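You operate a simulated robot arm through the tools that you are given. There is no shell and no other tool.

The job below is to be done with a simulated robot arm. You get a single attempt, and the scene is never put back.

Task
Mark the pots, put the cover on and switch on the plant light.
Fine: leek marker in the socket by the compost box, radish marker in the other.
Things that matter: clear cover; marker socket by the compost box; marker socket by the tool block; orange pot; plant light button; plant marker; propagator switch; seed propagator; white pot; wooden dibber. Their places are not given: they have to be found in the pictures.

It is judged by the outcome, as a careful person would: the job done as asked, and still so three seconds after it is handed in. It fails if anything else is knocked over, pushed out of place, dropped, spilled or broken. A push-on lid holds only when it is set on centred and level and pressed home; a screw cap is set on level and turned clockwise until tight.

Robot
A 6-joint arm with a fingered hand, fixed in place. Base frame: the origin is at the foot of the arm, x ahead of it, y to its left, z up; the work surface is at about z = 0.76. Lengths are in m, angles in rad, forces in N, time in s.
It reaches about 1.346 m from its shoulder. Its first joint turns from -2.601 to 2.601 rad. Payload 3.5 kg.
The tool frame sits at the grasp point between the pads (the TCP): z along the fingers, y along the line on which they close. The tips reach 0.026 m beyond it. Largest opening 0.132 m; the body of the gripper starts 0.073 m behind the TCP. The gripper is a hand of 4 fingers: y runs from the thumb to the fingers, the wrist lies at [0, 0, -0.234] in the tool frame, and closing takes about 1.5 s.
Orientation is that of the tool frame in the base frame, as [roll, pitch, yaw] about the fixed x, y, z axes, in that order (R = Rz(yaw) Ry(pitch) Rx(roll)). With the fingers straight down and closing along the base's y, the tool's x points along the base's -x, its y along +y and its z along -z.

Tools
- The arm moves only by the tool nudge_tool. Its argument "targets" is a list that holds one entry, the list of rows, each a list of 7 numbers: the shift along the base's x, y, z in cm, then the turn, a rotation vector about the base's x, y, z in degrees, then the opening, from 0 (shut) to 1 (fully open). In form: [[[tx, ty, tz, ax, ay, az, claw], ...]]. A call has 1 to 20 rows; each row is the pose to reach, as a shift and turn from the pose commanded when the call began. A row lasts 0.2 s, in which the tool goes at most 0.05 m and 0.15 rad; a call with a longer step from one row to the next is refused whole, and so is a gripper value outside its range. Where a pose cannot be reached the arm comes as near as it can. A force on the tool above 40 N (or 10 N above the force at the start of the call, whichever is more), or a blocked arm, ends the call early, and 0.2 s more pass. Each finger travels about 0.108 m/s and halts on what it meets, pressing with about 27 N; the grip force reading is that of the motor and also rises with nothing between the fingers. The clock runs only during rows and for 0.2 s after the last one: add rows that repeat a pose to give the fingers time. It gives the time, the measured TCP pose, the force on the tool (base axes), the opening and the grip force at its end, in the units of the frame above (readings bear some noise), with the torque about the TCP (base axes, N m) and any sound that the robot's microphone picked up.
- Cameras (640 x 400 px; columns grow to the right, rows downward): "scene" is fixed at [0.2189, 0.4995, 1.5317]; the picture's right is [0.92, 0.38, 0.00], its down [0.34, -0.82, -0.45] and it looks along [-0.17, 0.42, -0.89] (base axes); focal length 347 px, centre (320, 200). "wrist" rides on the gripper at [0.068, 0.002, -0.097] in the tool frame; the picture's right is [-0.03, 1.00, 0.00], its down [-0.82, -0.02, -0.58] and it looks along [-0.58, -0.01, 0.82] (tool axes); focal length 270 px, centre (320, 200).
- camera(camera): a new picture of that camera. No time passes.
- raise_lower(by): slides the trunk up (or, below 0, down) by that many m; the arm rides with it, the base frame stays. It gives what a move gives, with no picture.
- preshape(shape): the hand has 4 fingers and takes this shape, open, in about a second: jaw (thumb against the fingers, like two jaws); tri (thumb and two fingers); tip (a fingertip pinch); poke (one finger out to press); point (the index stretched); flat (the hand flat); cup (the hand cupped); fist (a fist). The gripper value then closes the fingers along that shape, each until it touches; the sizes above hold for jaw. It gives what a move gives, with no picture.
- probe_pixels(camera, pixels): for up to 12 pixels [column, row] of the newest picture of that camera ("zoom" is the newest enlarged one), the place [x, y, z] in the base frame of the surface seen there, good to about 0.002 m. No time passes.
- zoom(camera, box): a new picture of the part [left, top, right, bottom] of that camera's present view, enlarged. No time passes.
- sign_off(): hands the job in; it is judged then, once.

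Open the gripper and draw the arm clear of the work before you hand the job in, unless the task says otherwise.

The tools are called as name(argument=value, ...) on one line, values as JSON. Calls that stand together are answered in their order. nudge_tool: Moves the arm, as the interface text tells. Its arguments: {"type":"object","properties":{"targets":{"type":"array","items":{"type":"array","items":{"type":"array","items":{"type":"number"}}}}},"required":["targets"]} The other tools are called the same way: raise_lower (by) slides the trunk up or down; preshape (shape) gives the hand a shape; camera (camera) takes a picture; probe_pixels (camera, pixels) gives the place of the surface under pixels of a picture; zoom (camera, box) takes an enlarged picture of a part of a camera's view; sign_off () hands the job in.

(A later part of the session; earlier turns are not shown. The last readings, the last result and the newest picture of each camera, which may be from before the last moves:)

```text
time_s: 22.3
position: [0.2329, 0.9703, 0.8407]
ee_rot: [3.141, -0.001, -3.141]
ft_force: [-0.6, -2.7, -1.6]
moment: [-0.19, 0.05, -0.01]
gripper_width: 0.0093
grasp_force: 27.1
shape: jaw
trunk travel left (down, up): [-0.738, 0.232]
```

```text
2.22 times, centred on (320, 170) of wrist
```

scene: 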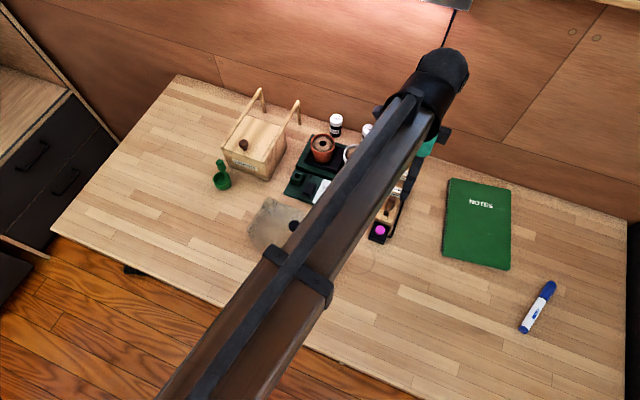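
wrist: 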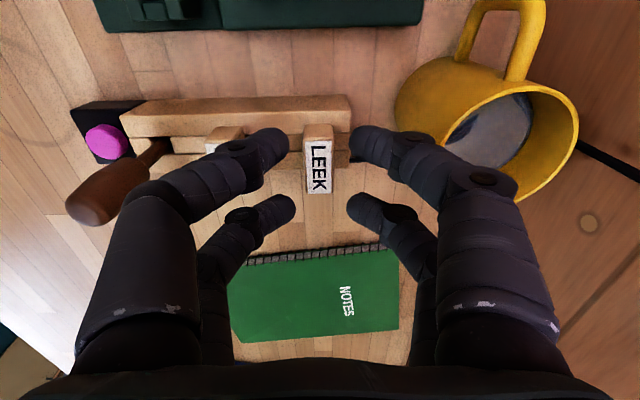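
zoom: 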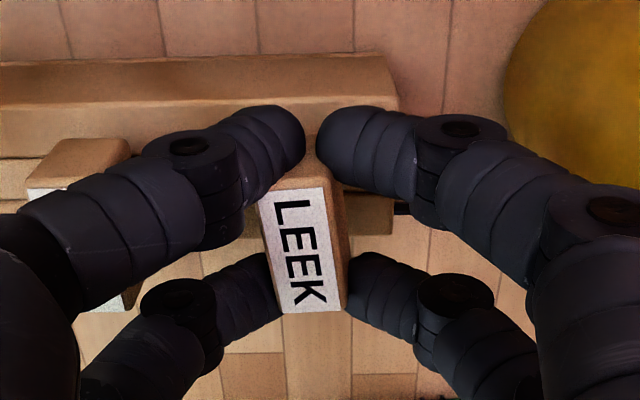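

The −x finger pair slipped past the head's end (pairs are spaced wider than the head) and LEEK has twisted a little, so this grip is poor. I'll reopen to 0.2 and look before regripping with a single pair centred on the head.

nudge_tool(targets=[[[0, 0, 0, 0, 0, 0, 0.1], [0, 0, 0, 0, 0, 0, 0.2], [0, 0, 0, 0, 0, 0, 0.2], [0, 0, 0, 0, 0, 0, 0.2]]])

zoom(camera="wrist", box=[200, 80, 440, 260])

```text
time_s: 23.3
position: [0.2334, 0.9707, 0.8398]
ee_rot: [-3.141, 0.003, 3.141]
ft_force: [0.1, -0.7, 0.1]
moment: [0.0, -0.02, 0.02]
gripper_width: 0.0261
grasp_force: 0.1
shape: jaw
trunk travel left (down, up): [-0.738, 0.232]
```

```text
2.22 times, centred on (320, 170) of wrist
```

zoom: 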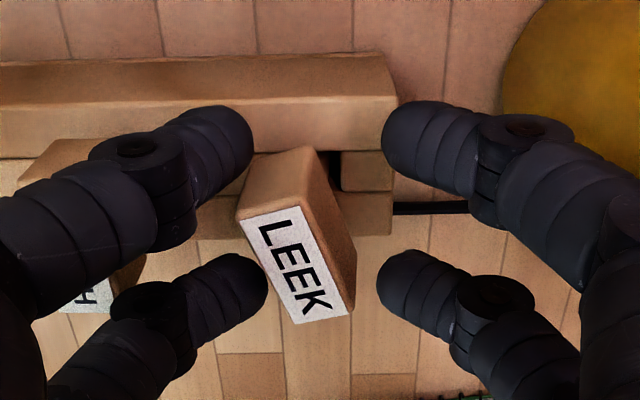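

LEEK now leans in its slot toward the near side. I'll check the scene view and probe the tilted head before moving anything.

zoom(camera="scene", box=[370, 150, 430, 220])

zoom(camera="wrist", box=[260, 110, 380, 240])

probe_pixels(camera="zoom", pixels=[[265, 190], [330, 145], [250, 220], [305, 200], [280, 280], [330, 290], [300, 325], [355, 305], [340, 220], [350, 260], [370, 165], [300, 160]])

```text
5.71 times, centred on (400, 185) of scene
```

zoom: 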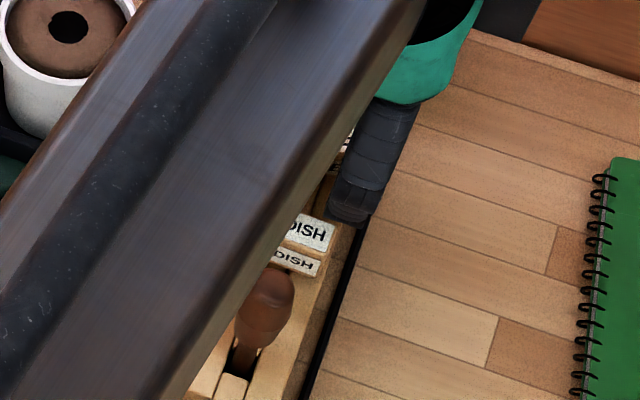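

```text
3.08 times, centred on (320, 175) of wrist
```

zoom: 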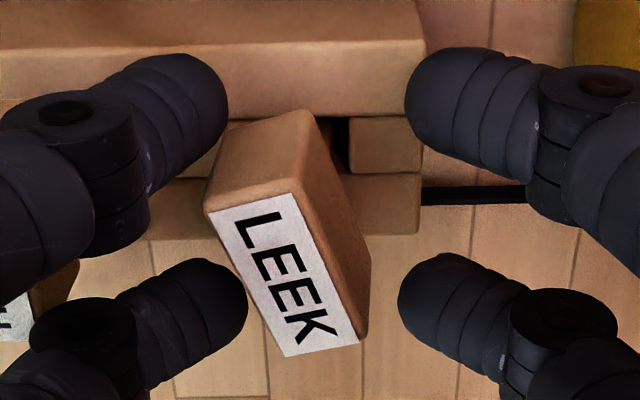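

```text
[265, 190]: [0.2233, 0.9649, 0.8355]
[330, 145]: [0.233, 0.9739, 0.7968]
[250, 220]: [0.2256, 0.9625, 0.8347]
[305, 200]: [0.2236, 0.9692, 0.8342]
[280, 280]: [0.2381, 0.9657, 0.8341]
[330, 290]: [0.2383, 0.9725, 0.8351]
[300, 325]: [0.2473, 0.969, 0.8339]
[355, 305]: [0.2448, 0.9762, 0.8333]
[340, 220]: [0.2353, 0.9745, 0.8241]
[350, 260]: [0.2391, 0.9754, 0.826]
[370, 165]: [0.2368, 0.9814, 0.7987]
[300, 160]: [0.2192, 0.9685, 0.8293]
```

The head is still level (top z≈0.834) but yawed by roughly 20° in its slot. I'll raise the hand 0.03 m clear of it and look again.

raise_lower(by=0.03)

zoom(camera="wrist", box=[200, 60, 440, 240])

probe_pixels(camera="zoom", pixels=[[285, 130], [330, 130], [320, 180], [290, 180], [345, 215], [300, 200], [320, 150], [335, 120], [310, 220], [260, 140], [340, 190], [300, 150]])

```text
time_s: 24.1
position: [0.2327, 0.9707, 0.869]
ee_rot: [3.14, 0.001, 3.142]
ft_force: [0.6, 1.2, 0.3]
moment: [-0.02, 0.02, 0.02]
gripper_width: 0.026
grasp_force: 0.2
shape: jaw
trunk travel left (down, up): [-0.768, 0.202]
```

```text
2.22 times, centred on (320, 150) of wrist
```

zoom: 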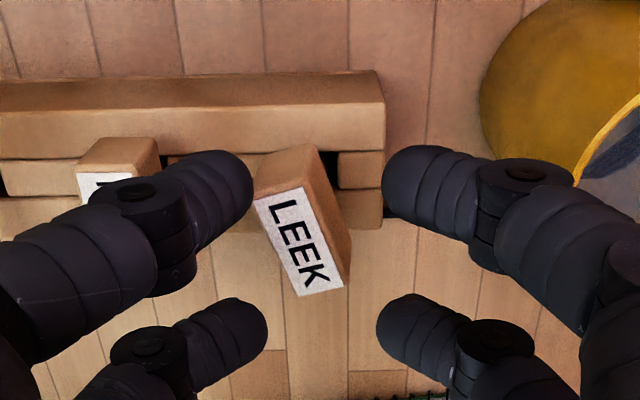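

```text
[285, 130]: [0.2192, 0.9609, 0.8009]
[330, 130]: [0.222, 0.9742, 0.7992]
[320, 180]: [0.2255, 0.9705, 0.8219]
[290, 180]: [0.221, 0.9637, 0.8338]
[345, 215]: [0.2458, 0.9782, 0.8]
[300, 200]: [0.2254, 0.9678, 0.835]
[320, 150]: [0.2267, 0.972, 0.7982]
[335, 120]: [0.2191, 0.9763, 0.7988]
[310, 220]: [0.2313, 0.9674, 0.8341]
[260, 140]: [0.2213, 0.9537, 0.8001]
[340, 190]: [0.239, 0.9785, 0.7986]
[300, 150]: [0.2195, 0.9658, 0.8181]
```

I'll probe the four label corners to get the exact centre and yaw of the LEEK head.

probe_pixels(camera="zoom", pixels=[[259, 202], [300, 191], [341, 283], [301, 293], [299, 243], [262, 185], [305, 165], [345, 270], [335, 220], [320, 238], [280, 248], [350, 250]])

```text
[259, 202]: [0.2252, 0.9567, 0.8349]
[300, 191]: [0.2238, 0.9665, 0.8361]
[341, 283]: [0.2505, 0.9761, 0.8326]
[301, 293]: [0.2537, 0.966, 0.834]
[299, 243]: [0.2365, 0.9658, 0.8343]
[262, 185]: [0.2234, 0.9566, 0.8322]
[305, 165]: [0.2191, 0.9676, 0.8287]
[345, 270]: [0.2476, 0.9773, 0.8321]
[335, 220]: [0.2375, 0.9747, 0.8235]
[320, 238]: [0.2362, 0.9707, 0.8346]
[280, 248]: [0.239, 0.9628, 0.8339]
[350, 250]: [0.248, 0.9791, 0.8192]
```

LEEK's head is centred near (0.237, 0.9665) with yaw ≈ +19°. I'll yaw the hand by +19° and shift it so the −x finger pair straddles the head's centre (TCP ≈ (0.2536, 0.972)), still above it.

nudge_tool(targets=[[[0.7, 0.05, 0, 0, 0, 6.33, 0.2], [1.4, 0.1, 0, 0, 0, 12.67, 0.2], [2.1, 0.15, 0, 0, 0, 19, 0.2], [2.1, 0.15, 0, 0, 0, 19, 0.2], [2.1, 0.15, 0, 0, 0, 19, 0.2]]])

zoom(camera="wrist", box=[200, 60, 440, 240])

```text
time_s: 25.3
position: [0.2541, 0.9729, 0.8698]
ee_rot: [3.141, 0.003, -2.811]
ft_force: [0.3, 0.0, -0.6]
moment: [-0.02, 0.0, -0.01]
gripper_width: 0.0259
grasp_force: 0.0
shape: jaw
trunk travel left (down, up): [-0.768, 0.202]
```

```text
2.22 times, centred on (320, 150) of wrist
```

zoom: 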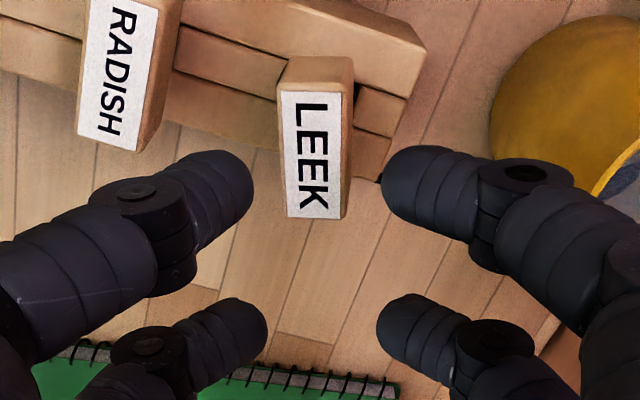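

LEEK now lies square to the hand and centred on the upper (−x) finger pair's line. Lowering 0.028 to bring the tips to the head's mid-height.

raise_lower(by=-0.028)

zoom(camera="wrist", box=[200, 60, 440, 240])

```text
time_s: 26.0
position: [0.2524, 0.972, 0.8416]
ee_rot: [-3.141, 0.001, -2.81]
ft_force: [0.0, 1.2, 0.5]
moment: [0.03, 0.0, 0.03]
gripper_width: 0.0263
grasp_force: 0.2
shape: jaw
trunk travel left (down, up): [-0.74, 0.23]
```

```text
2.22 times, centred on (320, 150) of wrist
```

zoom: 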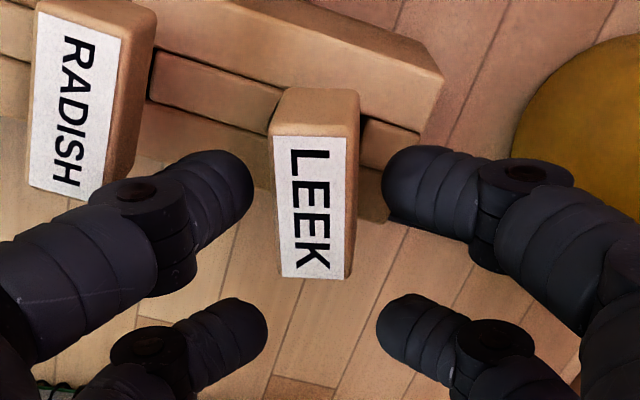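

The upper pair straddles the head's middle (head rows 90–278, tips near row 195). Closing.

nudge_tool(targets=[[[0, 0, 0, 0, 0, 0, 0.1], [0, 0, 0, 0, 0, 0, 0.05], [0, 0, 0, 0, 0, 0, 0.0], [0, 0, 0, 0, 0, 0, 0.0], [0, 0, 0, 0, 0, 0, 0.0]]])

zoom(camera="wrist", box=[200, 60, 440, 240])

```text
time_s: 27.2
position: [0.2538, 0.9725, 0.8421]
ee_rot: [3.141, 0.0, -2.811]
ft_force: [0.2, 0.7, -0.2]
moment: [0.05, 0.0, 0.01]
gripper_width: 0.0028
grasp_force: 27.2
shape: jaw
trunk travel left (down, up): [-0.74, 0.23]
```

```text
2.22 times, centred on (320, 150) of wrist
```

zoom: 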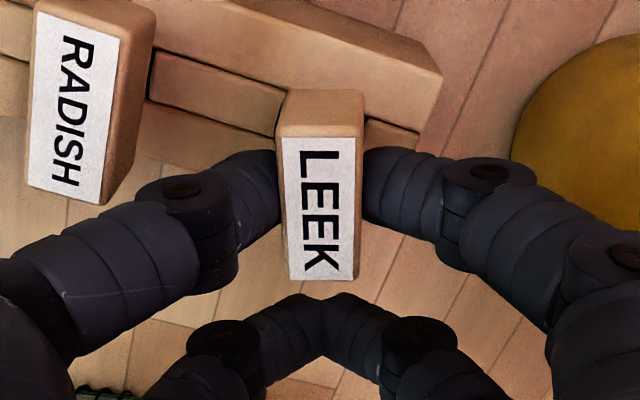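

The upper pair holds LEEK by the middle of its faces and the other pair closed on air. I'll lift 0.03 straight up first and check the hold.

raise_lower(by=0.03)

zoom(camera="wrist", box=[200, 60, 440, 240])

```text
time_s: 28.0
position: [0.2538, 0.9729, 0.8711]
ee_rot: [-3.14, -0.001, -2.81]
ft_force: [0.8, -0.8, -0.1]
moment: [0.02, -0.03, 0.01]
gripper_width: 0.0027
grasp_force: 26.9
shape: jaw
trunk travel left (down, up): [-0.77, 0.2]
```

```text
2.22 times, centred on (320, 150) of wrist
```

zoom: 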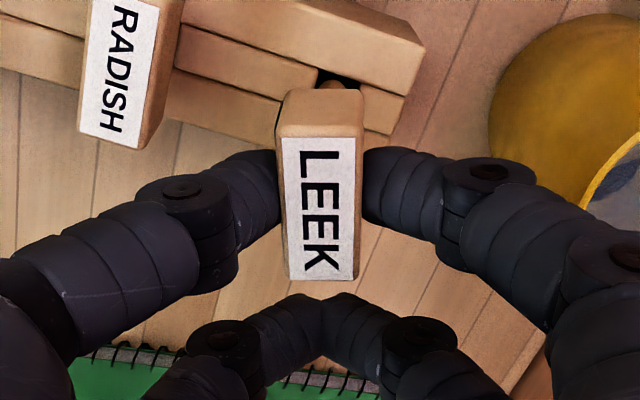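

LEEK rose with the hand, its peg visible at (330,85). Lifting another 0.05 to clear the slot fully.

raise_lower(by=0.05)

camera(camera="wrist")

zoom(camera="scene", box=[340, 110, 450, 230])

```text
time_s: 28.9
position: [0.2551, 0.9731, 0.9215]
ee_rot: [-3.14, -0.001, -2.81]
ft_force: [-0.2, -0.7, 0.6]
moment: [-0.01, 0.0, 0.01]
gripper_width: 0.0025
grasp_force: 26.9
shape: jaw
trunk travel left (down, up): [-0.82, 0.15]
```

```text
taken
```

wrist: 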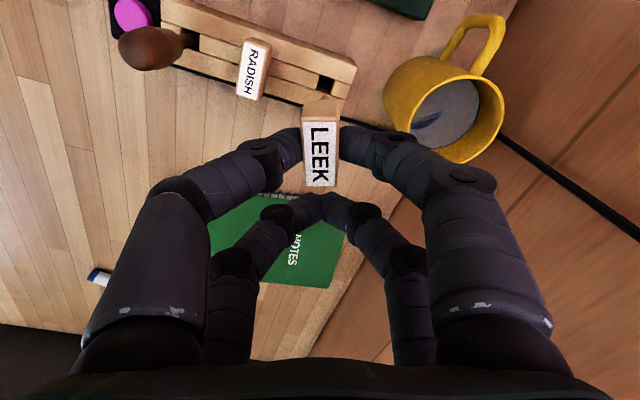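

```text
3.33 times, centred on (395, 170) of scene
```

zoom: 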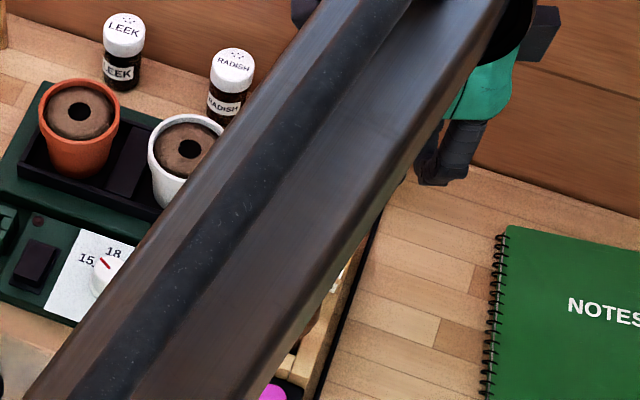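

LEEK is free of its slot. I'll probe its label corners to learn exactly where the marker is relative to the TCP.

zoom(camera="wrist", box=[280, 90, 360, 200])

probe_pixels(camera="zoom", pixels=[[263, 115], [373, 115], [280, 340], [375, 335], [320, 220], [320, 60], [280, 70], [360, 70], [390, 200], [385, 300], [320, 100], [250, 90]])

```text
3.64 times, centred on (320, 145) of wrist
```

zoom: 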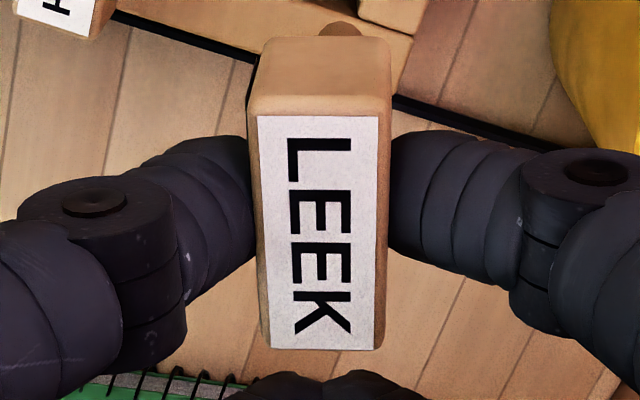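

```text
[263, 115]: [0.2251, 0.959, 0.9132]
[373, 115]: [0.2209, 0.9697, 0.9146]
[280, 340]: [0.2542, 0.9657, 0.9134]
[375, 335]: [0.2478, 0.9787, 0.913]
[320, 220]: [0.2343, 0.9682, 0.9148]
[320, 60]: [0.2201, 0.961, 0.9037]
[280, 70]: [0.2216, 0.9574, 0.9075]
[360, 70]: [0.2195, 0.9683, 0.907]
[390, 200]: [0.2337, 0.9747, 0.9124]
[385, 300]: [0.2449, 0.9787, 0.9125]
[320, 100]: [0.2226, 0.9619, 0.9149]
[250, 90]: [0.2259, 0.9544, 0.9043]
```

The head sits at about tool (+0.0175, +0.0015), top 8 mm below the TCP. I'll probe the peg end seen at (338,28) of this zoom.

probe_pixels(camera="zoom", pixels=[[338, 27], [330, 30], [346, 30], [338, 33], [325, 34], [352, 34]])

```text
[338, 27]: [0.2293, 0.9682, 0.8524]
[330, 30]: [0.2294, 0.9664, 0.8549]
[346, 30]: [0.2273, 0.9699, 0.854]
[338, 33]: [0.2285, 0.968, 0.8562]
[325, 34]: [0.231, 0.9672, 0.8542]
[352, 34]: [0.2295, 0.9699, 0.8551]
```

The peg reaches about 0.07 below the TCP. I'll raise the trunk another 0.05 for clearance, then carry LEEK along y≈0.8875 toward the left socket while turning the hand back to zero yaw.

raise_lower(by=0.05)

nudge_tool(targets=[[[-2, -2.5, 0, 0, 0, -5, 0.0], [-4, -5, 0, 0, 0, -10, 0.0], [-6.5, -8, 0, 0, 0, -15, 0.0], [-9.5, -8.5, 0, 0, 0, -19, 0.0], [-12.5, -8.5, 0, 0, 0, -19, 0.0], [-15.5, -8.5, 0, 0, 0, -19, 0.0], [-18.5, -8.5, 0, 0, 0, -19, 0.0], [-21.5, -8.5, 0, 0, 0, -19, 0.0], [-23.9, -8.5, 0, 0, 0, -19, 0.0], [-23.9, -8.5, 0, 0, 0, -19, 0.0]]])

camera(camera="wrist")

camera(camera="scene")

```text
time_s: 29.8
position: [0.2531, 0.9728, 0.9711]
ee_rot: [3.14, 0.0, -2.81]
ft_force: [-0.2, 0.4, -0.6]
moment: [0.0, 0.02, 0.01]
gripper_width: 0.0024
grasp_force: 26.7
shape: jaw
trunk travel left (down, up): [-0.87, 0.1]
```

```text
time_s: 32.0
position: [0.0153, 0.8871, 0.9719]
ee_rot: [3.141, 0.001, 3.14]
ft_force: [0.0, -0.2, 1.2]
moment: [0.03, -0.01, 0.0]
gripper_width: 0.0025
grasp_force: 27.4
shape: jaw
trunk travel left (down, up): [-0.87, 0.1]
```

```text
taken
```

wrist: 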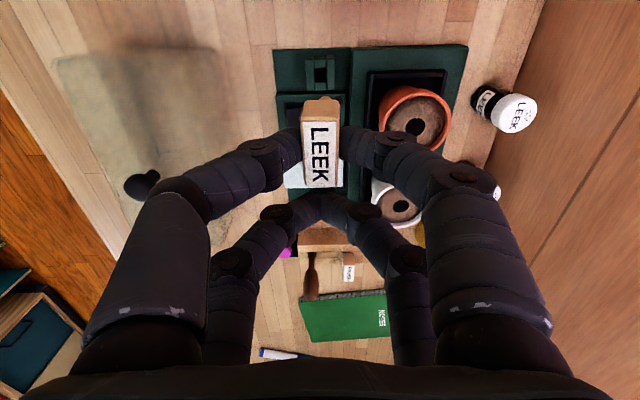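

```text
taken
```

scene: 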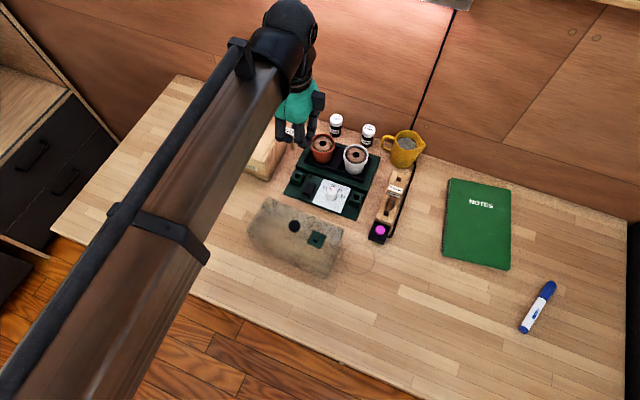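

The hand is over the left socket, which shows at (320,72) in the wrist view. I'll zoom both cameras to check the peg's uprightness and where it points.

zoom(camera="scene", box=[260, 90, 340, 170])

zoom(camera="wrist", box=[270, 40, 370, 110])

probe_pixels(camera="zoom", pixels=[[320, 220], [320, 190], [320, 160], [300, 200], [340, 200], [230, 150], [410, 150], [230, 270], [410, 270], [260, 200], [390, 200], [320, 260]])

```text
5.00 times, centred on (300, 130) of scene
```

zoom: 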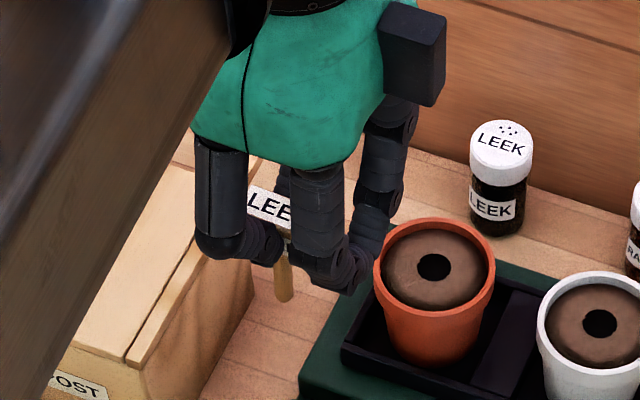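

```text
5.71 times, centred on (320, 75) of wrist
```

zoom: 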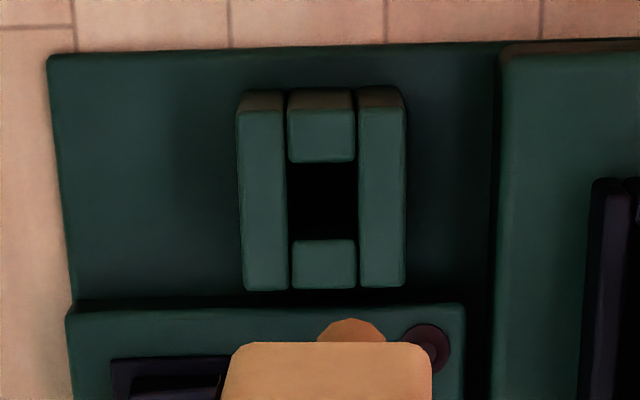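

```text
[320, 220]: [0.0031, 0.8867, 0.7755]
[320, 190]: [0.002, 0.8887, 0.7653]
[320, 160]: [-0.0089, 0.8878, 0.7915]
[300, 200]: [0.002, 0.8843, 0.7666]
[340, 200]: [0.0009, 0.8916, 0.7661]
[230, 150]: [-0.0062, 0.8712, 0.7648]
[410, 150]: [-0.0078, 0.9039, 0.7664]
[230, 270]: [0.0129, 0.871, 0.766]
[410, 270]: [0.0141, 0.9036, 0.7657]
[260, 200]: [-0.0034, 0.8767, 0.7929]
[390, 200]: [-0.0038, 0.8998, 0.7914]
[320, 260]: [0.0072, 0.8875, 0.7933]
```

The socket hole is about 12×12 mm centred near (-0.002, 0.888). I'll zoom further on the peg in the scene view at (296,147) to measure where it points.

zoom(camera="scene", box=[282, 125, 314, 157])

probe_pixels(camera="zoom", pixels=[[180, 330], [200, 340], [215, 345], [195, 300], [210, 300], [225, 300], [205, 365], [190, 250], [215, 250], [205, 380], [200, 230], [220, 230]])

```text
12.50 times, centred on (298, 141) of scene
```

zoom: 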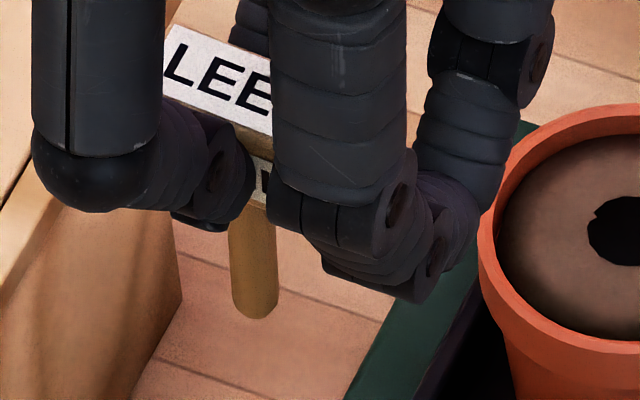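

```text
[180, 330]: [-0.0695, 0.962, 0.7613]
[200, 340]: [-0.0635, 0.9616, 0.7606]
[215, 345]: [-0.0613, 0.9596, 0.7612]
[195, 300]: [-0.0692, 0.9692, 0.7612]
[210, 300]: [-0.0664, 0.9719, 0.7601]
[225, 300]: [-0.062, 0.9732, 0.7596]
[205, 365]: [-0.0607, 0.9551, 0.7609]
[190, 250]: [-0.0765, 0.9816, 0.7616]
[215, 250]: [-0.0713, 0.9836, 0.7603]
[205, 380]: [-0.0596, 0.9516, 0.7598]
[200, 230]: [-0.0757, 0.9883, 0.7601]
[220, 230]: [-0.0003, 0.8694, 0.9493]
```

The peg hangs nearly vertical (about 2° lean). I'll probe it directly at its visible surface.

probe_pixels(camera="zoom", pixels=[[253, 300], [240, 300], [270, 300], [253, 280], [253, 260], [252, 240], [240, 260], [268, 260], [253, 312], [236, 280], [274, 285], [257, 316]])

```text
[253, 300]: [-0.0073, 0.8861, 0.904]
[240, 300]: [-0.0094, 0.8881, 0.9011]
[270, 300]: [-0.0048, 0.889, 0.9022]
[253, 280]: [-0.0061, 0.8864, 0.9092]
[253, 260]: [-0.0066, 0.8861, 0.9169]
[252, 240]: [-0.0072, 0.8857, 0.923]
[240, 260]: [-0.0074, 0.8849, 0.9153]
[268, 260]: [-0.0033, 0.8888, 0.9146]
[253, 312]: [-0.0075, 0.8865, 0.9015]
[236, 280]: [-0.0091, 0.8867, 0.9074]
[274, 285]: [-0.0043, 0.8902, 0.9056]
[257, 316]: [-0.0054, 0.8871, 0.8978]
```

The peg's axis is near (-0.007, 0.889) at its lower end (bottom z≈0.897), while the hole centre is (-0.002, 0.888). I'll double-check the head centre in the wrist view to judge the tilt.

zoom(camera="wrist", box=[280, 80, 360, 200])

probe_pixels(camera="zoom", pixels=[[266, 145], [370, 145], [280, 350], [370, 350], [320, 250], [320, 90], [285, 95], [355, 95], [385, 230], [380, 320], [330, 60], [345, 60]])

```text
3.33 times, centred on (320, 140) of wrist
```

zoom: 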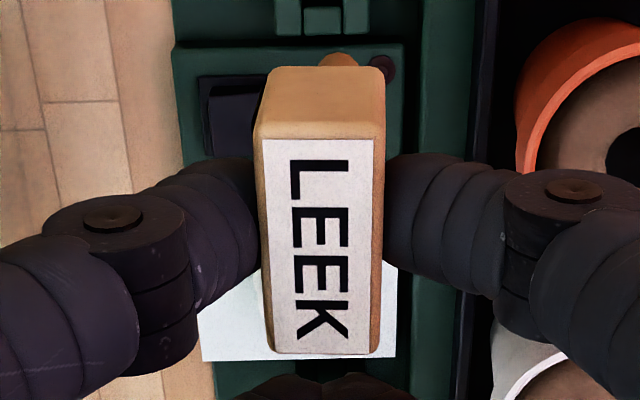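

```text
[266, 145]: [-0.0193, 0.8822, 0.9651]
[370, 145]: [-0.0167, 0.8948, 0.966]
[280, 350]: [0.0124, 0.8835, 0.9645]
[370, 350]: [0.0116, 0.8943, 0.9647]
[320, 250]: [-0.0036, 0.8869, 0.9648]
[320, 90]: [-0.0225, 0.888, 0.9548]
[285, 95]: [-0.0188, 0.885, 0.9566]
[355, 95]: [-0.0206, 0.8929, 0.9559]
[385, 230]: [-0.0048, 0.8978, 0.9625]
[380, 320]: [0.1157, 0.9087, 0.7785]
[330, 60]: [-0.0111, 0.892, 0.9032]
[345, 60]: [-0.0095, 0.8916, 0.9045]
```

The marker leans about 3° in pitch (peg end toward −x). I'll correct that with a −3.3° turn about y and a −1 mm shift in y, then re-measure the peg.

nudge_tool(targets=[[[0, -0.05, 0, 0, -1.6, 0, 0.0], [0, -0.1, 0, 0, -3.3, 0, 0.0], [0, -0.1, 0, 0, -3.3, 0, 0.0], [0, -0.1, 0, 0, -3.3, 0, 0.0]]])

zoom(camera="scene", box=[282, 125, 314, 157])

zoom(camera="wrist", box=[280, 40, 360, 110])

```text
time_s: 33.0
position: [0.0139, 0.8875, 0.9713]
ee_rot: [3.14, 0.058, 3.141]
ft_force: [0.3, -0.3, 1.1]
moment: [0.0, -0.04, -0.02]
gripper_width: 0.0026
grasp_force: 27.5
shape: jaw
trunk travel left (down, up): [-0.87, 0.1]
```

```text
12.50 times, centred on (298, 141) of scene
```

zoom: 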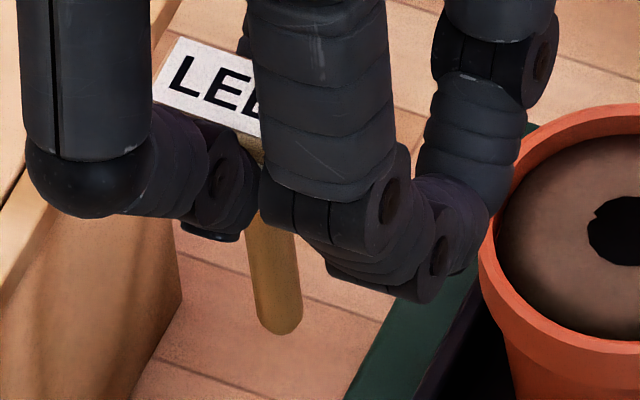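

```text
5.71 times, centred on (320, 75) of wrist
```

zoom: 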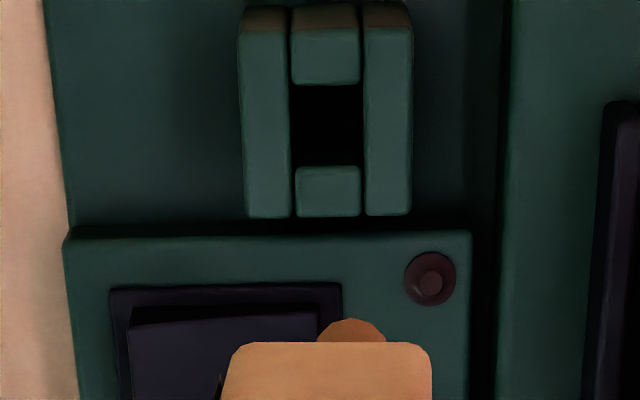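

The peg's image slope now matches vertical. Probing it again for its position.

zoom(camera="scene", box=[282, 125, 314, 157])

probe_pixels(camera="zoom", pixels=[[278, 310], [275, 290], [272, 270], [270, 250], [258, 300], [298, 300], [255, 270], [293, 270], [280, 325], [262, 320], [300, 315], [280, 332]])

```text
12.50 times, centred on (298, 141) of scene
```

zoom: 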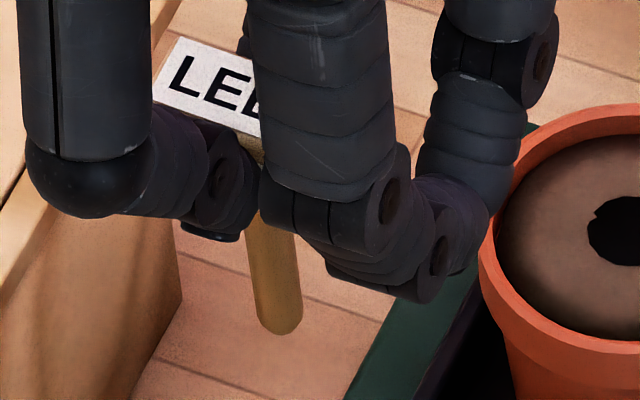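

```text
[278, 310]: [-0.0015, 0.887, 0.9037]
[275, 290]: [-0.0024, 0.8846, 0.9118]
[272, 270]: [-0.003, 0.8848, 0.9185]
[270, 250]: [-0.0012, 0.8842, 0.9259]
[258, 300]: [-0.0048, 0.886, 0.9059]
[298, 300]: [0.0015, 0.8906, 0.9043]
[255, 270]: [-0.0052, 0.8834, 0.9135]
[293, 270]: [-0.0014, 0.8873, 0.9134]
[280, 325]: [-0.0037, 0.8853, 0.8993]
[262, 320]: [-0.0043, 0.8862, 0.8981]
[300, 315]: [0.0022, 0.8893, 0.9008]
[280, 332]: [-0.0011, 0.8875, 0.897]
```

The peg axis is now about (-0.0025, 0.8885), matching the hole. I'll lower 0.10 so the peg tip is just above the socket (tip ≈0.797, socket top 0.791), nudging y by −0.5 mm first.

nudge_tool(targets=[[[0, -0.05, 0, 0, 0, 0, 0.0], [0, -0.05, 0, 0, 0, 0, 0.0]]])

raise_lower(by=-0.098)

zoom(camera="scene", box=[275, 140, 325, 190])

zoom(camera="wrist", box=[270, 60, 370, 140])

```text
time_s: 33.6
position: [0.0151, 0.8859, 0.9716]
ee_rot: [-3.141, 0.058, -3.141]
ft_force: [-0.1, 0.5, 0.1]
moment: [-0.02, 0.02, 0.01]
gripper_width: 0.0026
grasp_force: 26.7
shape: jaw
trunk travel left (down, up): [-0.87, 0.1]
```

```text
time_s: 34.9
position: [0.0145, 0.8857, 0.8727]
ee_rot: [3.142, 0.057, -3.139]
ft_force: [-0.6, -0.2, 0.5]
moment: [-0.02, 0.04, -0.01]
gripper_width: 0.0022
grasp_force: 27.1
shape: jaw
trunk travel left (down, up): [-0.772, 0.198]
```

```text
8.00 times, centred on (300, 165) of scene
```

zoom: 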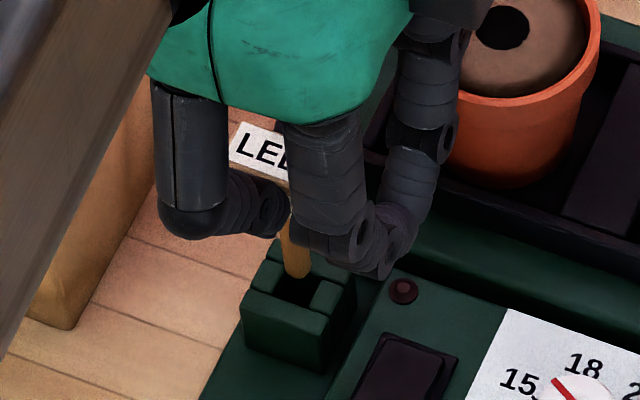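

```text
5.00 times, centred on (320, 100) of wrist
```

zoom: 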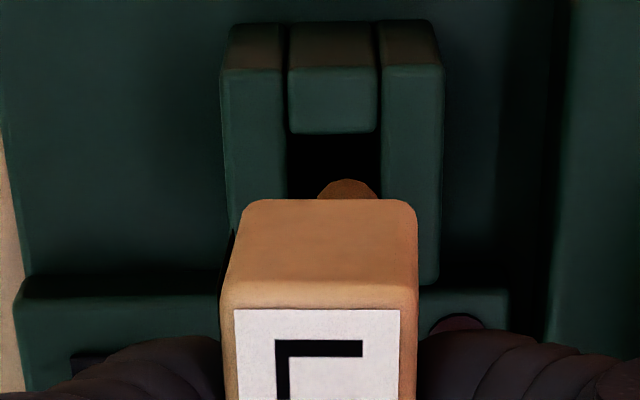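

The two views slightly disagree on y (wrist view suggests the peg is ~1.5 mm toward +y of the hole centre). I'll zoom tighter and probe peg tip and hole edges.

zoom(camera="wrist", box=[295, 75, 345, 110])

probe_pixels(camera="zoom", pixels=[[130, 300], [200, 300], [420, 300], [460, 300], [270, 300], [385, 300], [330, 280], [330, 260], [300, 150], [300, 120], [220, 120], [390, 120]])

zoom(camera="scene", box=[286, 162, 318, 186])

probe_pixels(camera="zoom", pixels=[[265, 200], [290, 200], [240, 190], [265, 220], [265, 260], [230, 245], [310, 245], [200, 230], [340, 240], [270, 285], [300, 210], [285, 160]])

```text
11.43 times, centred on (320, 92) of wrist
```

zoom: 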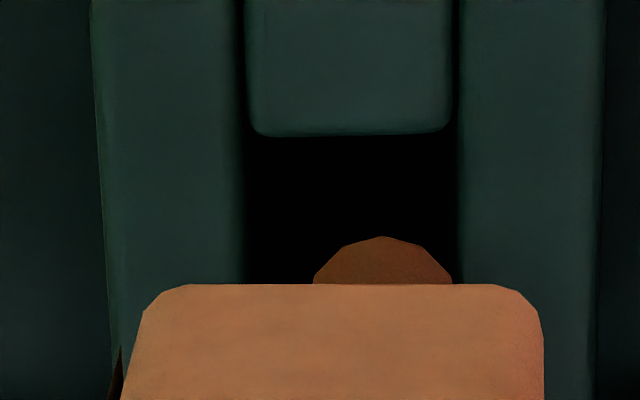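

```text
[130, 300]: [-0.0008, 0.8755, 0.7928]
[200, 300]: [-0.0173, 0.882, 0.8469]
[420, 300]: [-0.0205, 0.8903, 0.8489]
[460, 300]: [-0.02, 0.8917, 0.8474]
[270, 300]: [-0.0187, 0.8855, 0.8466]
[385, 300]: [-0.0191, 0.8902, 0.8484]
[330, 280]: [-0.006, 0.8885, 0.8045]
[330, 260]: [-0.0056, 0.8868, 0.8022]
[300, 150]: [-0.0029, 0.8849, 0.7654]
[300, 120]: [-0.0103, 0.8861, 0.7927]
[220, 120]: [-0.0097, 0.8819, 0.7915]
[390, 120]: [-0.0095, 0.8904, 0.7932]
```

```text
16.00 times, centred on (302, 174) of scene
```

zoom: 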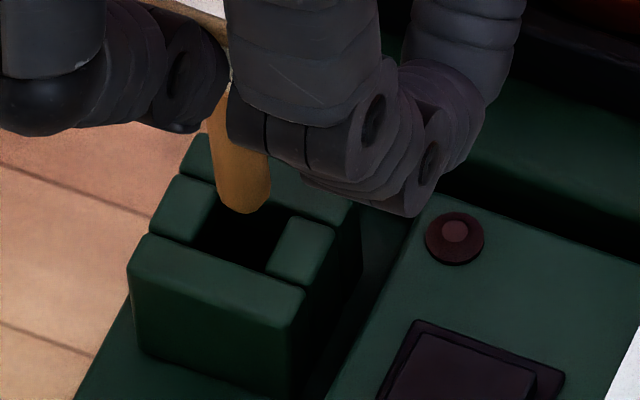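

```text
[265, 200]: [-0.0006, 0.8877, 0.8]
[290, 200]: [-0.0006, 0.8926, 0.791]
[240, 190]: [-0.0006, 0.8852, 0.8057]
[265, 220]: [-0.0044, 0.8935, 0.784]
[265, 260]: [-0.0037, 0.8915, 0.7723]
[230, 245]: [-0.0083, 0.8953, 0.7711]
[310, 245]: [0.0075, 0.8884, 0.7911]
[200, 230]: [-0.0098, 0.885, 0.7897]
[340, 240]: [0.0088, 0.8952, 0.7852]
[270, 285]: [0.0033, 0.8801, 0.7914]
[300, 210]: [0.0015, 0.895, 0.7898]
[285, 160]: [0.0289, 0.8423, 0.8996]
```

Combining both views, the peg is about 0.7 mm too far in +x and 1.1 mm in +y. I'll apply that correction, then lower 0.014 so the tip just enters, and check forces.

nudge_tool(targets=[[[-0.06, -0.11, 0, 0, 0, 0, 0.0], [-0.06, -0.11, 0, 0, 0, 0, 0.0], [-0.06, -0.11, 0, 0, 0, 0, 0.0]]])

raise_lower(by=-0.012)

zoom(camera="scene", box=[286, 162, 318, 186])

zoom(camera="wrist", box=[295, 75, 345, 110])

```text
time_s: 35.7
position: [0.0141, 0.8847, 0.8737]
ee_rot: [3.141, 0.059, -3.14]
ft_force: [-0.1, -0.7, 0.0]
moment: [0.02, 0.02, 0.03]
gripper_width: 0.0024
grasp_force: 27.3
shape: jaw
trunk travel left (down, up): [-0.772, 0.198]
```

```text
time_s: 36.3
position: [0.0152, 0.8844, 0.8622]
ee_rot: [-3.141, 0.058, -3.141]
ft_force: [-0.2, -0.8, -0.8]
moment: [0.01, 0.01, -0.02]
gripper_width: 0.0025
grasp_force: 26.9
shape: jaw
trunk travel left (down, up): [-0.76, 0.21]
```

```text
16.00 times, centred on (302, 174) of scene
```

zoom: 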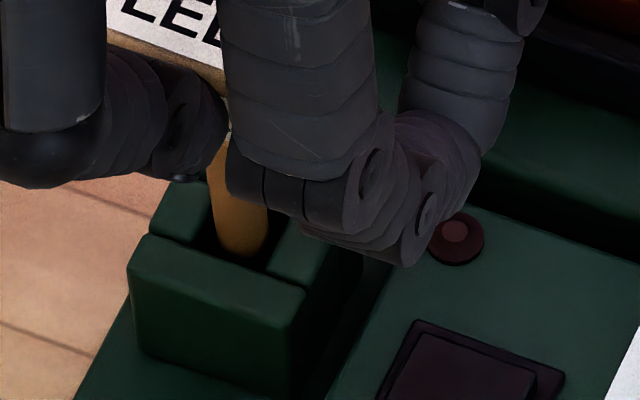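

```text
11.43 times, centred on (320, 92) of wrist
```

zoom: 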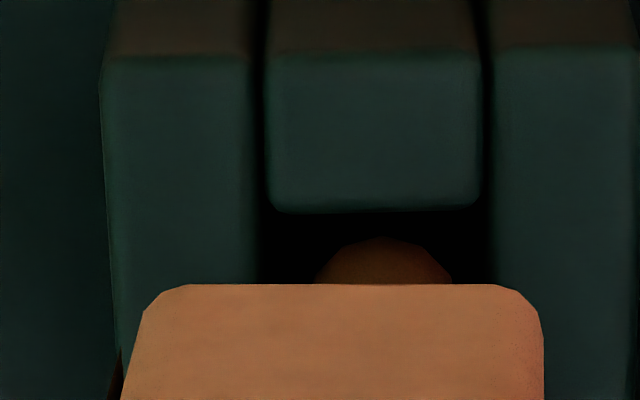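

The peg tip is entering the hole with clear margin all round and no force. Lowering 0.014 more.

raise_lower(by=-0.014)

zoom(camera="scene", box=[280, 150, 330, 190])

```text
time_s: 36.9
position: [0.0147, 0.8846, 0.8479]
ee_rot: [3.141, 0.057, -3.141]
ft_force: [0.7, 0.3, -0.2]
moment: [-0.02, 0.02, -0.03]
gripper_width: 0.0023
grasp_force: 26.9
shape: jaw
trunk travel left (down, up): [-0.746, 0.224]
```

```text
10.00 times, centred on (305, 170) of scene
```

zoom: 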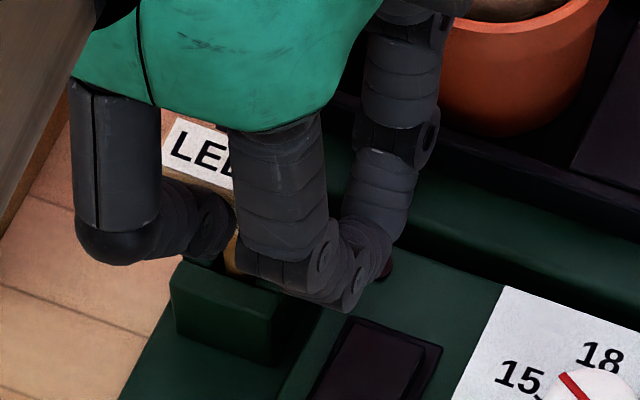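

No contact force yet; peg bottom ≈0.773. I'll go down in small steps until it seats.

raise_lower(by=-0.005)

```text
time_s: 37.5
position: [0.0134, 0.8837, 0.8409]
ee_rot: [3.141, 0.058, -3.141]
ft_force: [-0.8, 0.1, 0.0]
moment: [0.0, -0.01, -0.02]
gripper_width: 0.0027
grasp_force: 27.3
shape: jaw
trunk travel left (down, up): [-0.741, 0.229]
```

Still no force at z≈0.842; another 2.5 mm down.

raise_lower(by=-0.0025)

```text
time_s: 38.0
position: [0.0153, 0.8834, 0.8426]
ee_rot: [3.14, 0.058, -3.14]
ft_force: [-1.3, 0.9, 7.8]
moment: [0.02, 0.1, 0.01]
gripper_width: 0.0028
grasp_force: 27.3
shape: jaw
trunk travel left (down, up): [-0.738, 0.231]
```

A 7.8 N upward force shows the peg has bottomed out in the socket. I'll relieve 1 mm and open the fingers gently to 0.2.

raise_lower(by=0.001)

nudge_tool(targets=[[[0, 0, 0, 0, 0, 0, 0.06], [0, 0, 0, 0, 0, 0, 0.12], [0, 0, 0, 0, 0, 0, 0.18], [0, 0, 0, 0, 0, 0, 0.22], [0, 0, 0, 0, 0, 0, 0.22]]])

zoom(camera="wrist", box=[200, 60, 440, 240])

zoom(camera="scene", box=[280, 150, 330, 190])

```text
time_s: 38.5
position: [0.0155, 0.884, 0.8421]
ee_rot: [3.141, 0.058, -3.141]
ft_force: [0.6, 0.1, 0.0]
moment: [-0.03, 0.04, 0.02]
gripper_width: 0.0026
grasp_force: 27.2
shape: jaw
trunk travel left (down, up): [-0.74, 0.23]
```

```text
time_s: 39.7
position: [0.015, 0.8838, 0.8416]
ee_rot: [-3.141, 0.057, 3.141]
ft_force: [-0.4, -1.0, 0.4]
moment: [-0.03, 0.01, 0.01]
gripper_width: 0.0285
grasp_force: 0.1
shape: jaw
trunk travel left (down, up): [-0.74, 0.23]
```

```text
2.22 times, centred on (320, 150) of wrist
```

zoom: 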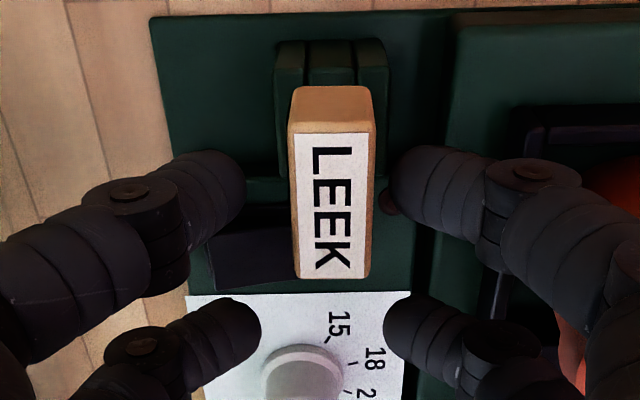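

```text
10.00 times, centred on (305, 170) of scene
```

zoom: 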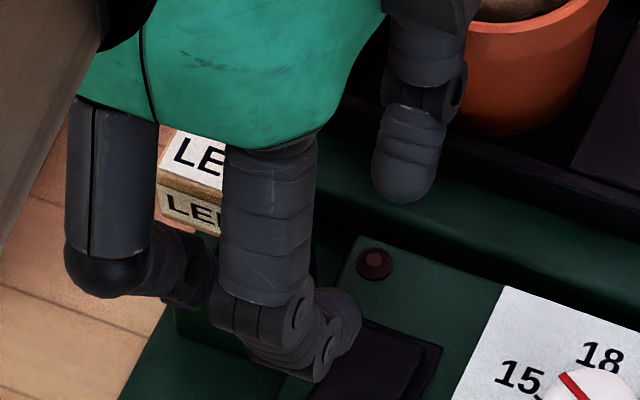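

LEEK stands in the left socket, released. Raising the hand 0.08 straight up to clear it, then checking.

raise_lower(by=0.08)

zoom(camera="scene", box=[270, 130, 350, 200])

camera(camera="wrist")

```text
time_s: 40.9
position: [0.0145, 0.8839, 0.9211]
ee_rot: [-3.14, 0.058, 3.141]
ft_force: [0.0, -0.3, 0.3]
moment: [-0.01, 0.0, 0.03]
gripper_width: 0.0287
grasp_force: 0.0
shape: jaw
trunk travel left (down, up): [-0.82, 0.15]
```

```text
5.71 times, centred on (310, 165) of scene
```

zoom: 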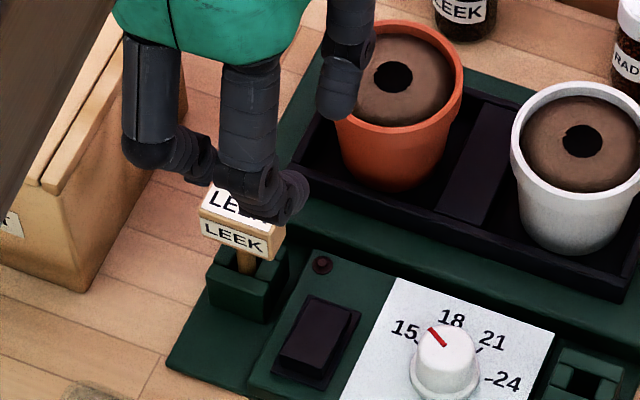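

```text
taken
```

wrist: 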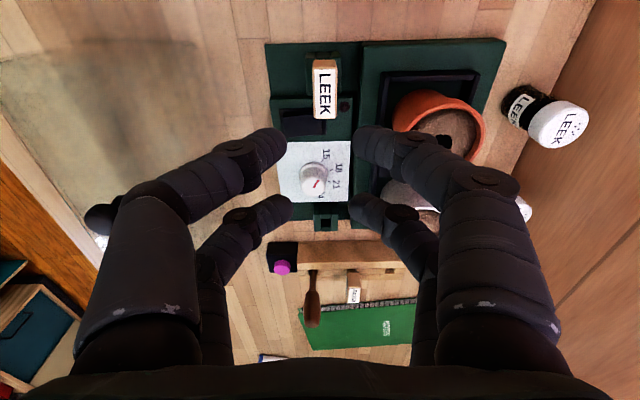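

LEEK stands upright in the left socket. Now I'll level the hand (+3.3° about y) and move over RADISH at about (0.25, 0.92) to inspect it.

nudge_tool(targets=[[[3, 0, 0, 0, 1.1, 0, 0.22], [7, 0.5, 0, 0, 2.2, 0, 0.22], [11, 1, 0, 0, 3.3, 0, 0.22], [15, 2, 0, 0, 3.3, 0, 0.22], [19, 3, 0, 0, 3.3, 0, 0.22], [23.5, 3.6, 0, 0, 3.3, 0, 0.22], [23.5, 3.6, 0, 0, 3.3, 0, 0.22], [23.5, 3.6, 0, 0, 3.3, 0, 0.22]]])

zoom(camera="wrist", box=[200, 40, 440, 200])

```text
time_s: 42.7
position: [0.2501, 0.9207, 0.921]
ee_rot: [-3.14, 0.0, -3.141]
ft_force: [-0.7, 0.5, 0.3]
moment: [0.01, 0.0, 0.01]
gripper_width: 0.0284
grasp_force: 0.0
shape: jaw
trunk travel left (down, up): [-0.82, 0.15]
```

```text
2.50 times, centred on (320, 120) of wrist
```

zoom: 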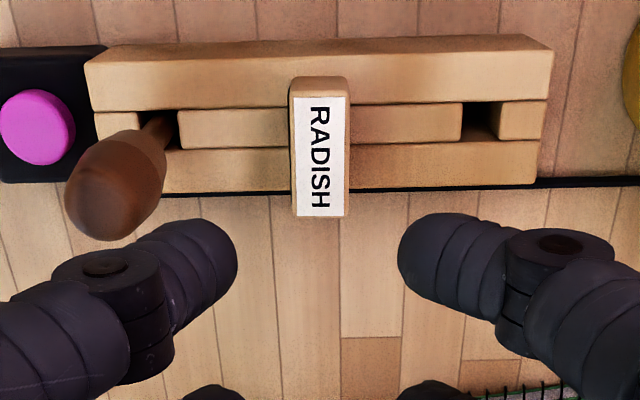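

RADISH is still square in its slot. I'll probe its corners and the dibber's nearest edge at about (165,175).

probe_pixels(camera="zoom", pixels=[[295, 100], [346, 100], [299, 213], [343, 213], [320, 155], [320, 88], [160, 165], [155, 190], [140, 140], [120, 215], [155, 135], [162, 150]])

```text
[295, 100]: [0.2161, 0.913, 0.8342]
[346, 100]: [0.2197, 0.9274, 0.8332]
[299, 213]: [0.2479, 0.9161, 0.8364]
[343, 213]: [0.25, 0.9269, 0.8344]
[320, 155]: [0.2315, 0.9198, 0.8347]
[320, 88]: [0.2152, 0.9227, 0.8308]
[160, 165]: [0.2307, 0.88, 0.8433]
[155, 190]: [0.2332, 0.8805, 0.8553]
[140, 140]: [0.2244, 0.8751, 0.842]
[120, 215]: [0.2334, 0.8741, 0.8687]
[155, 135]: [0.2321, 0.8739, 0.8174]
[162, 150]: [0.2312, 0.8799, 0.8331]
```

The dibber's back edge (y≈0.8805) is too near for fingers closing along y around RADISH. I'll instead yaw the hand +90° so it closes along x, with the tool's upper pair over RADISH (TCP ≈ (0.233, 0.938)) and the other pair over LEEK's empty slot.

nudge_tool(targets=[[[-0.2, 0.2, 0, 0, 0, 8, 0.36], [-0.4, 0.4, 0, 0, 0, 16, 0.36], [-0.6, 0.6, 0, 0, 0, 24, 0.36], [-0.8, 0.8, 0, 0, 0, 32, 0.36], [-1.0, 1.0, 0, 0, 0, 40, 0.36], [-1.2, 1.2, 0, 0, 0, 48, 0.36], [-1.4, 1.4, 0, 0, 0, 56, 0.36], [-1.5, 1.5, 0, 0, 0, 64, 0.36], [-1.6, 1.6, 0, 0, 0, 72, 0.36], [-1.7, 1.75, 0, 0, 0, 80, 0.36], [-1.7, 1.75, 0, 0, 0, 87, 0.36], [-1.7, 1.75, 0, 0, 0, 90, 0.36], [-1.7, 1.75, 0, 0, 0, 90, 0.36]]])

camera(camera="wrist")

camera(camera="scene")

```text
time_s: 45.5
position: [0.2313, 0.9378, 0.9211]
ee_rot: [-3.14, 0.0, -1.572]
ft_force: [-0.7, 0.2, 0.8]
moment: [0.01, 0.03, 0.02]
gripper_width: 0.0473
grasp_force: 0.0
shape: jaw
trunk travel left (down, up): [-0.82, 0.15]
```

```text
taken
```

wrist: 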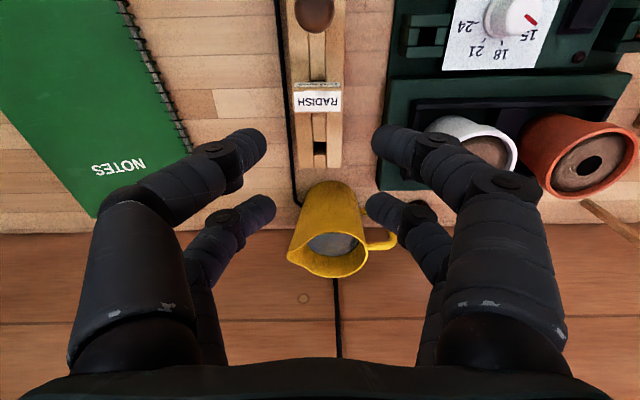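

```text
taken
```

scene: 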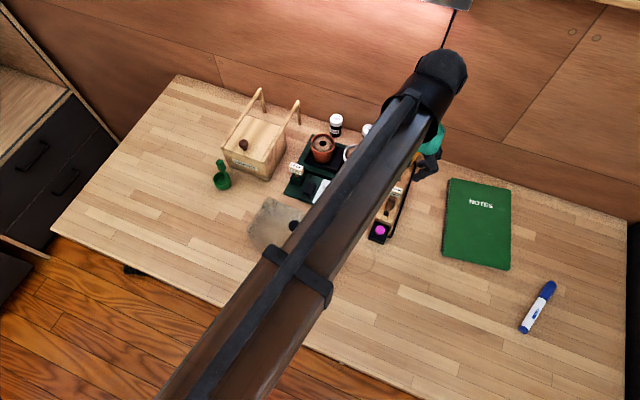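

RADISH is at (318,97), on the tool's centre line, and nothing obstructs the fingers. Lowering 0.05, then checking.

raise_lower(by=-0.05)

zoom(camera="wrist", box=[200, 60, 440, 240])

probe_pixels(camera="zoom", pixels=[[275, 120], [365, 120], [275, 155], [365, 155], [320, 140], [320, 40], [300, 20], [320, 70], [240, 170], [390, 165], [250, 290], [390, 290]])

```text
time_s: 46.4
position: [0.2334, 0.937, 0.8711]
ee_rot: [3.141, 0.001, -1.57]
ft_force: [-0.7, 0.5, 0.2]
moment: [-0.01, -0.01, 0.0]
gripper_width: 0.0474
grasp_force: 0.0
shape: jaw
trunk travel left (down, up): [-0.77, 0.2]
```

```text
2.22 times, centred on (320, 150) of wrist
```

zoom: 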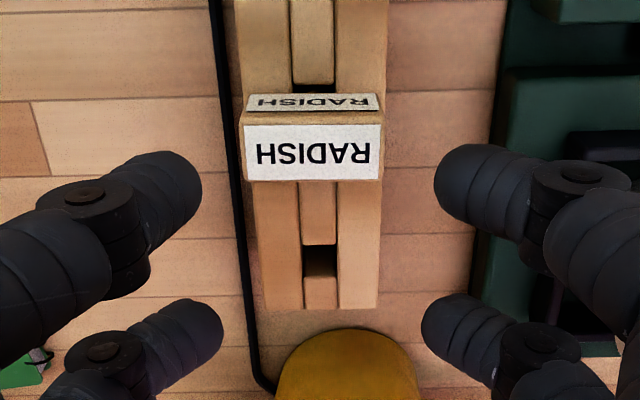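

```text
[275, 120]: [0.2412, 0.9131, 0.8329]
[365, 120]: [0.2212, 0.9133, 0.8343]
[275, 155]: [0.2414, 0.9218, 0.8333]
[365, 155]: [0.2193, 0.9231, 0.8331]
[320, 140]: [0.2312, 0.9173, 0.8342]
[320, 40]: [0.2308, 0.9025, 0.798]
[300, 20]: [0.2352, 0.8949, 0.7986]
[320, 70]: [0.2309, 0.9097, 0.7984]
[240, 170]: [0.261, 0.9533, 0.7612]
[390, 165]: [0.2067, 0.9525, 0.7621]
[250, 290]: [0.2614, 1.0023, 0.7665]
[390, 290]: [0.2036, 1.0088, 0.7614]
```

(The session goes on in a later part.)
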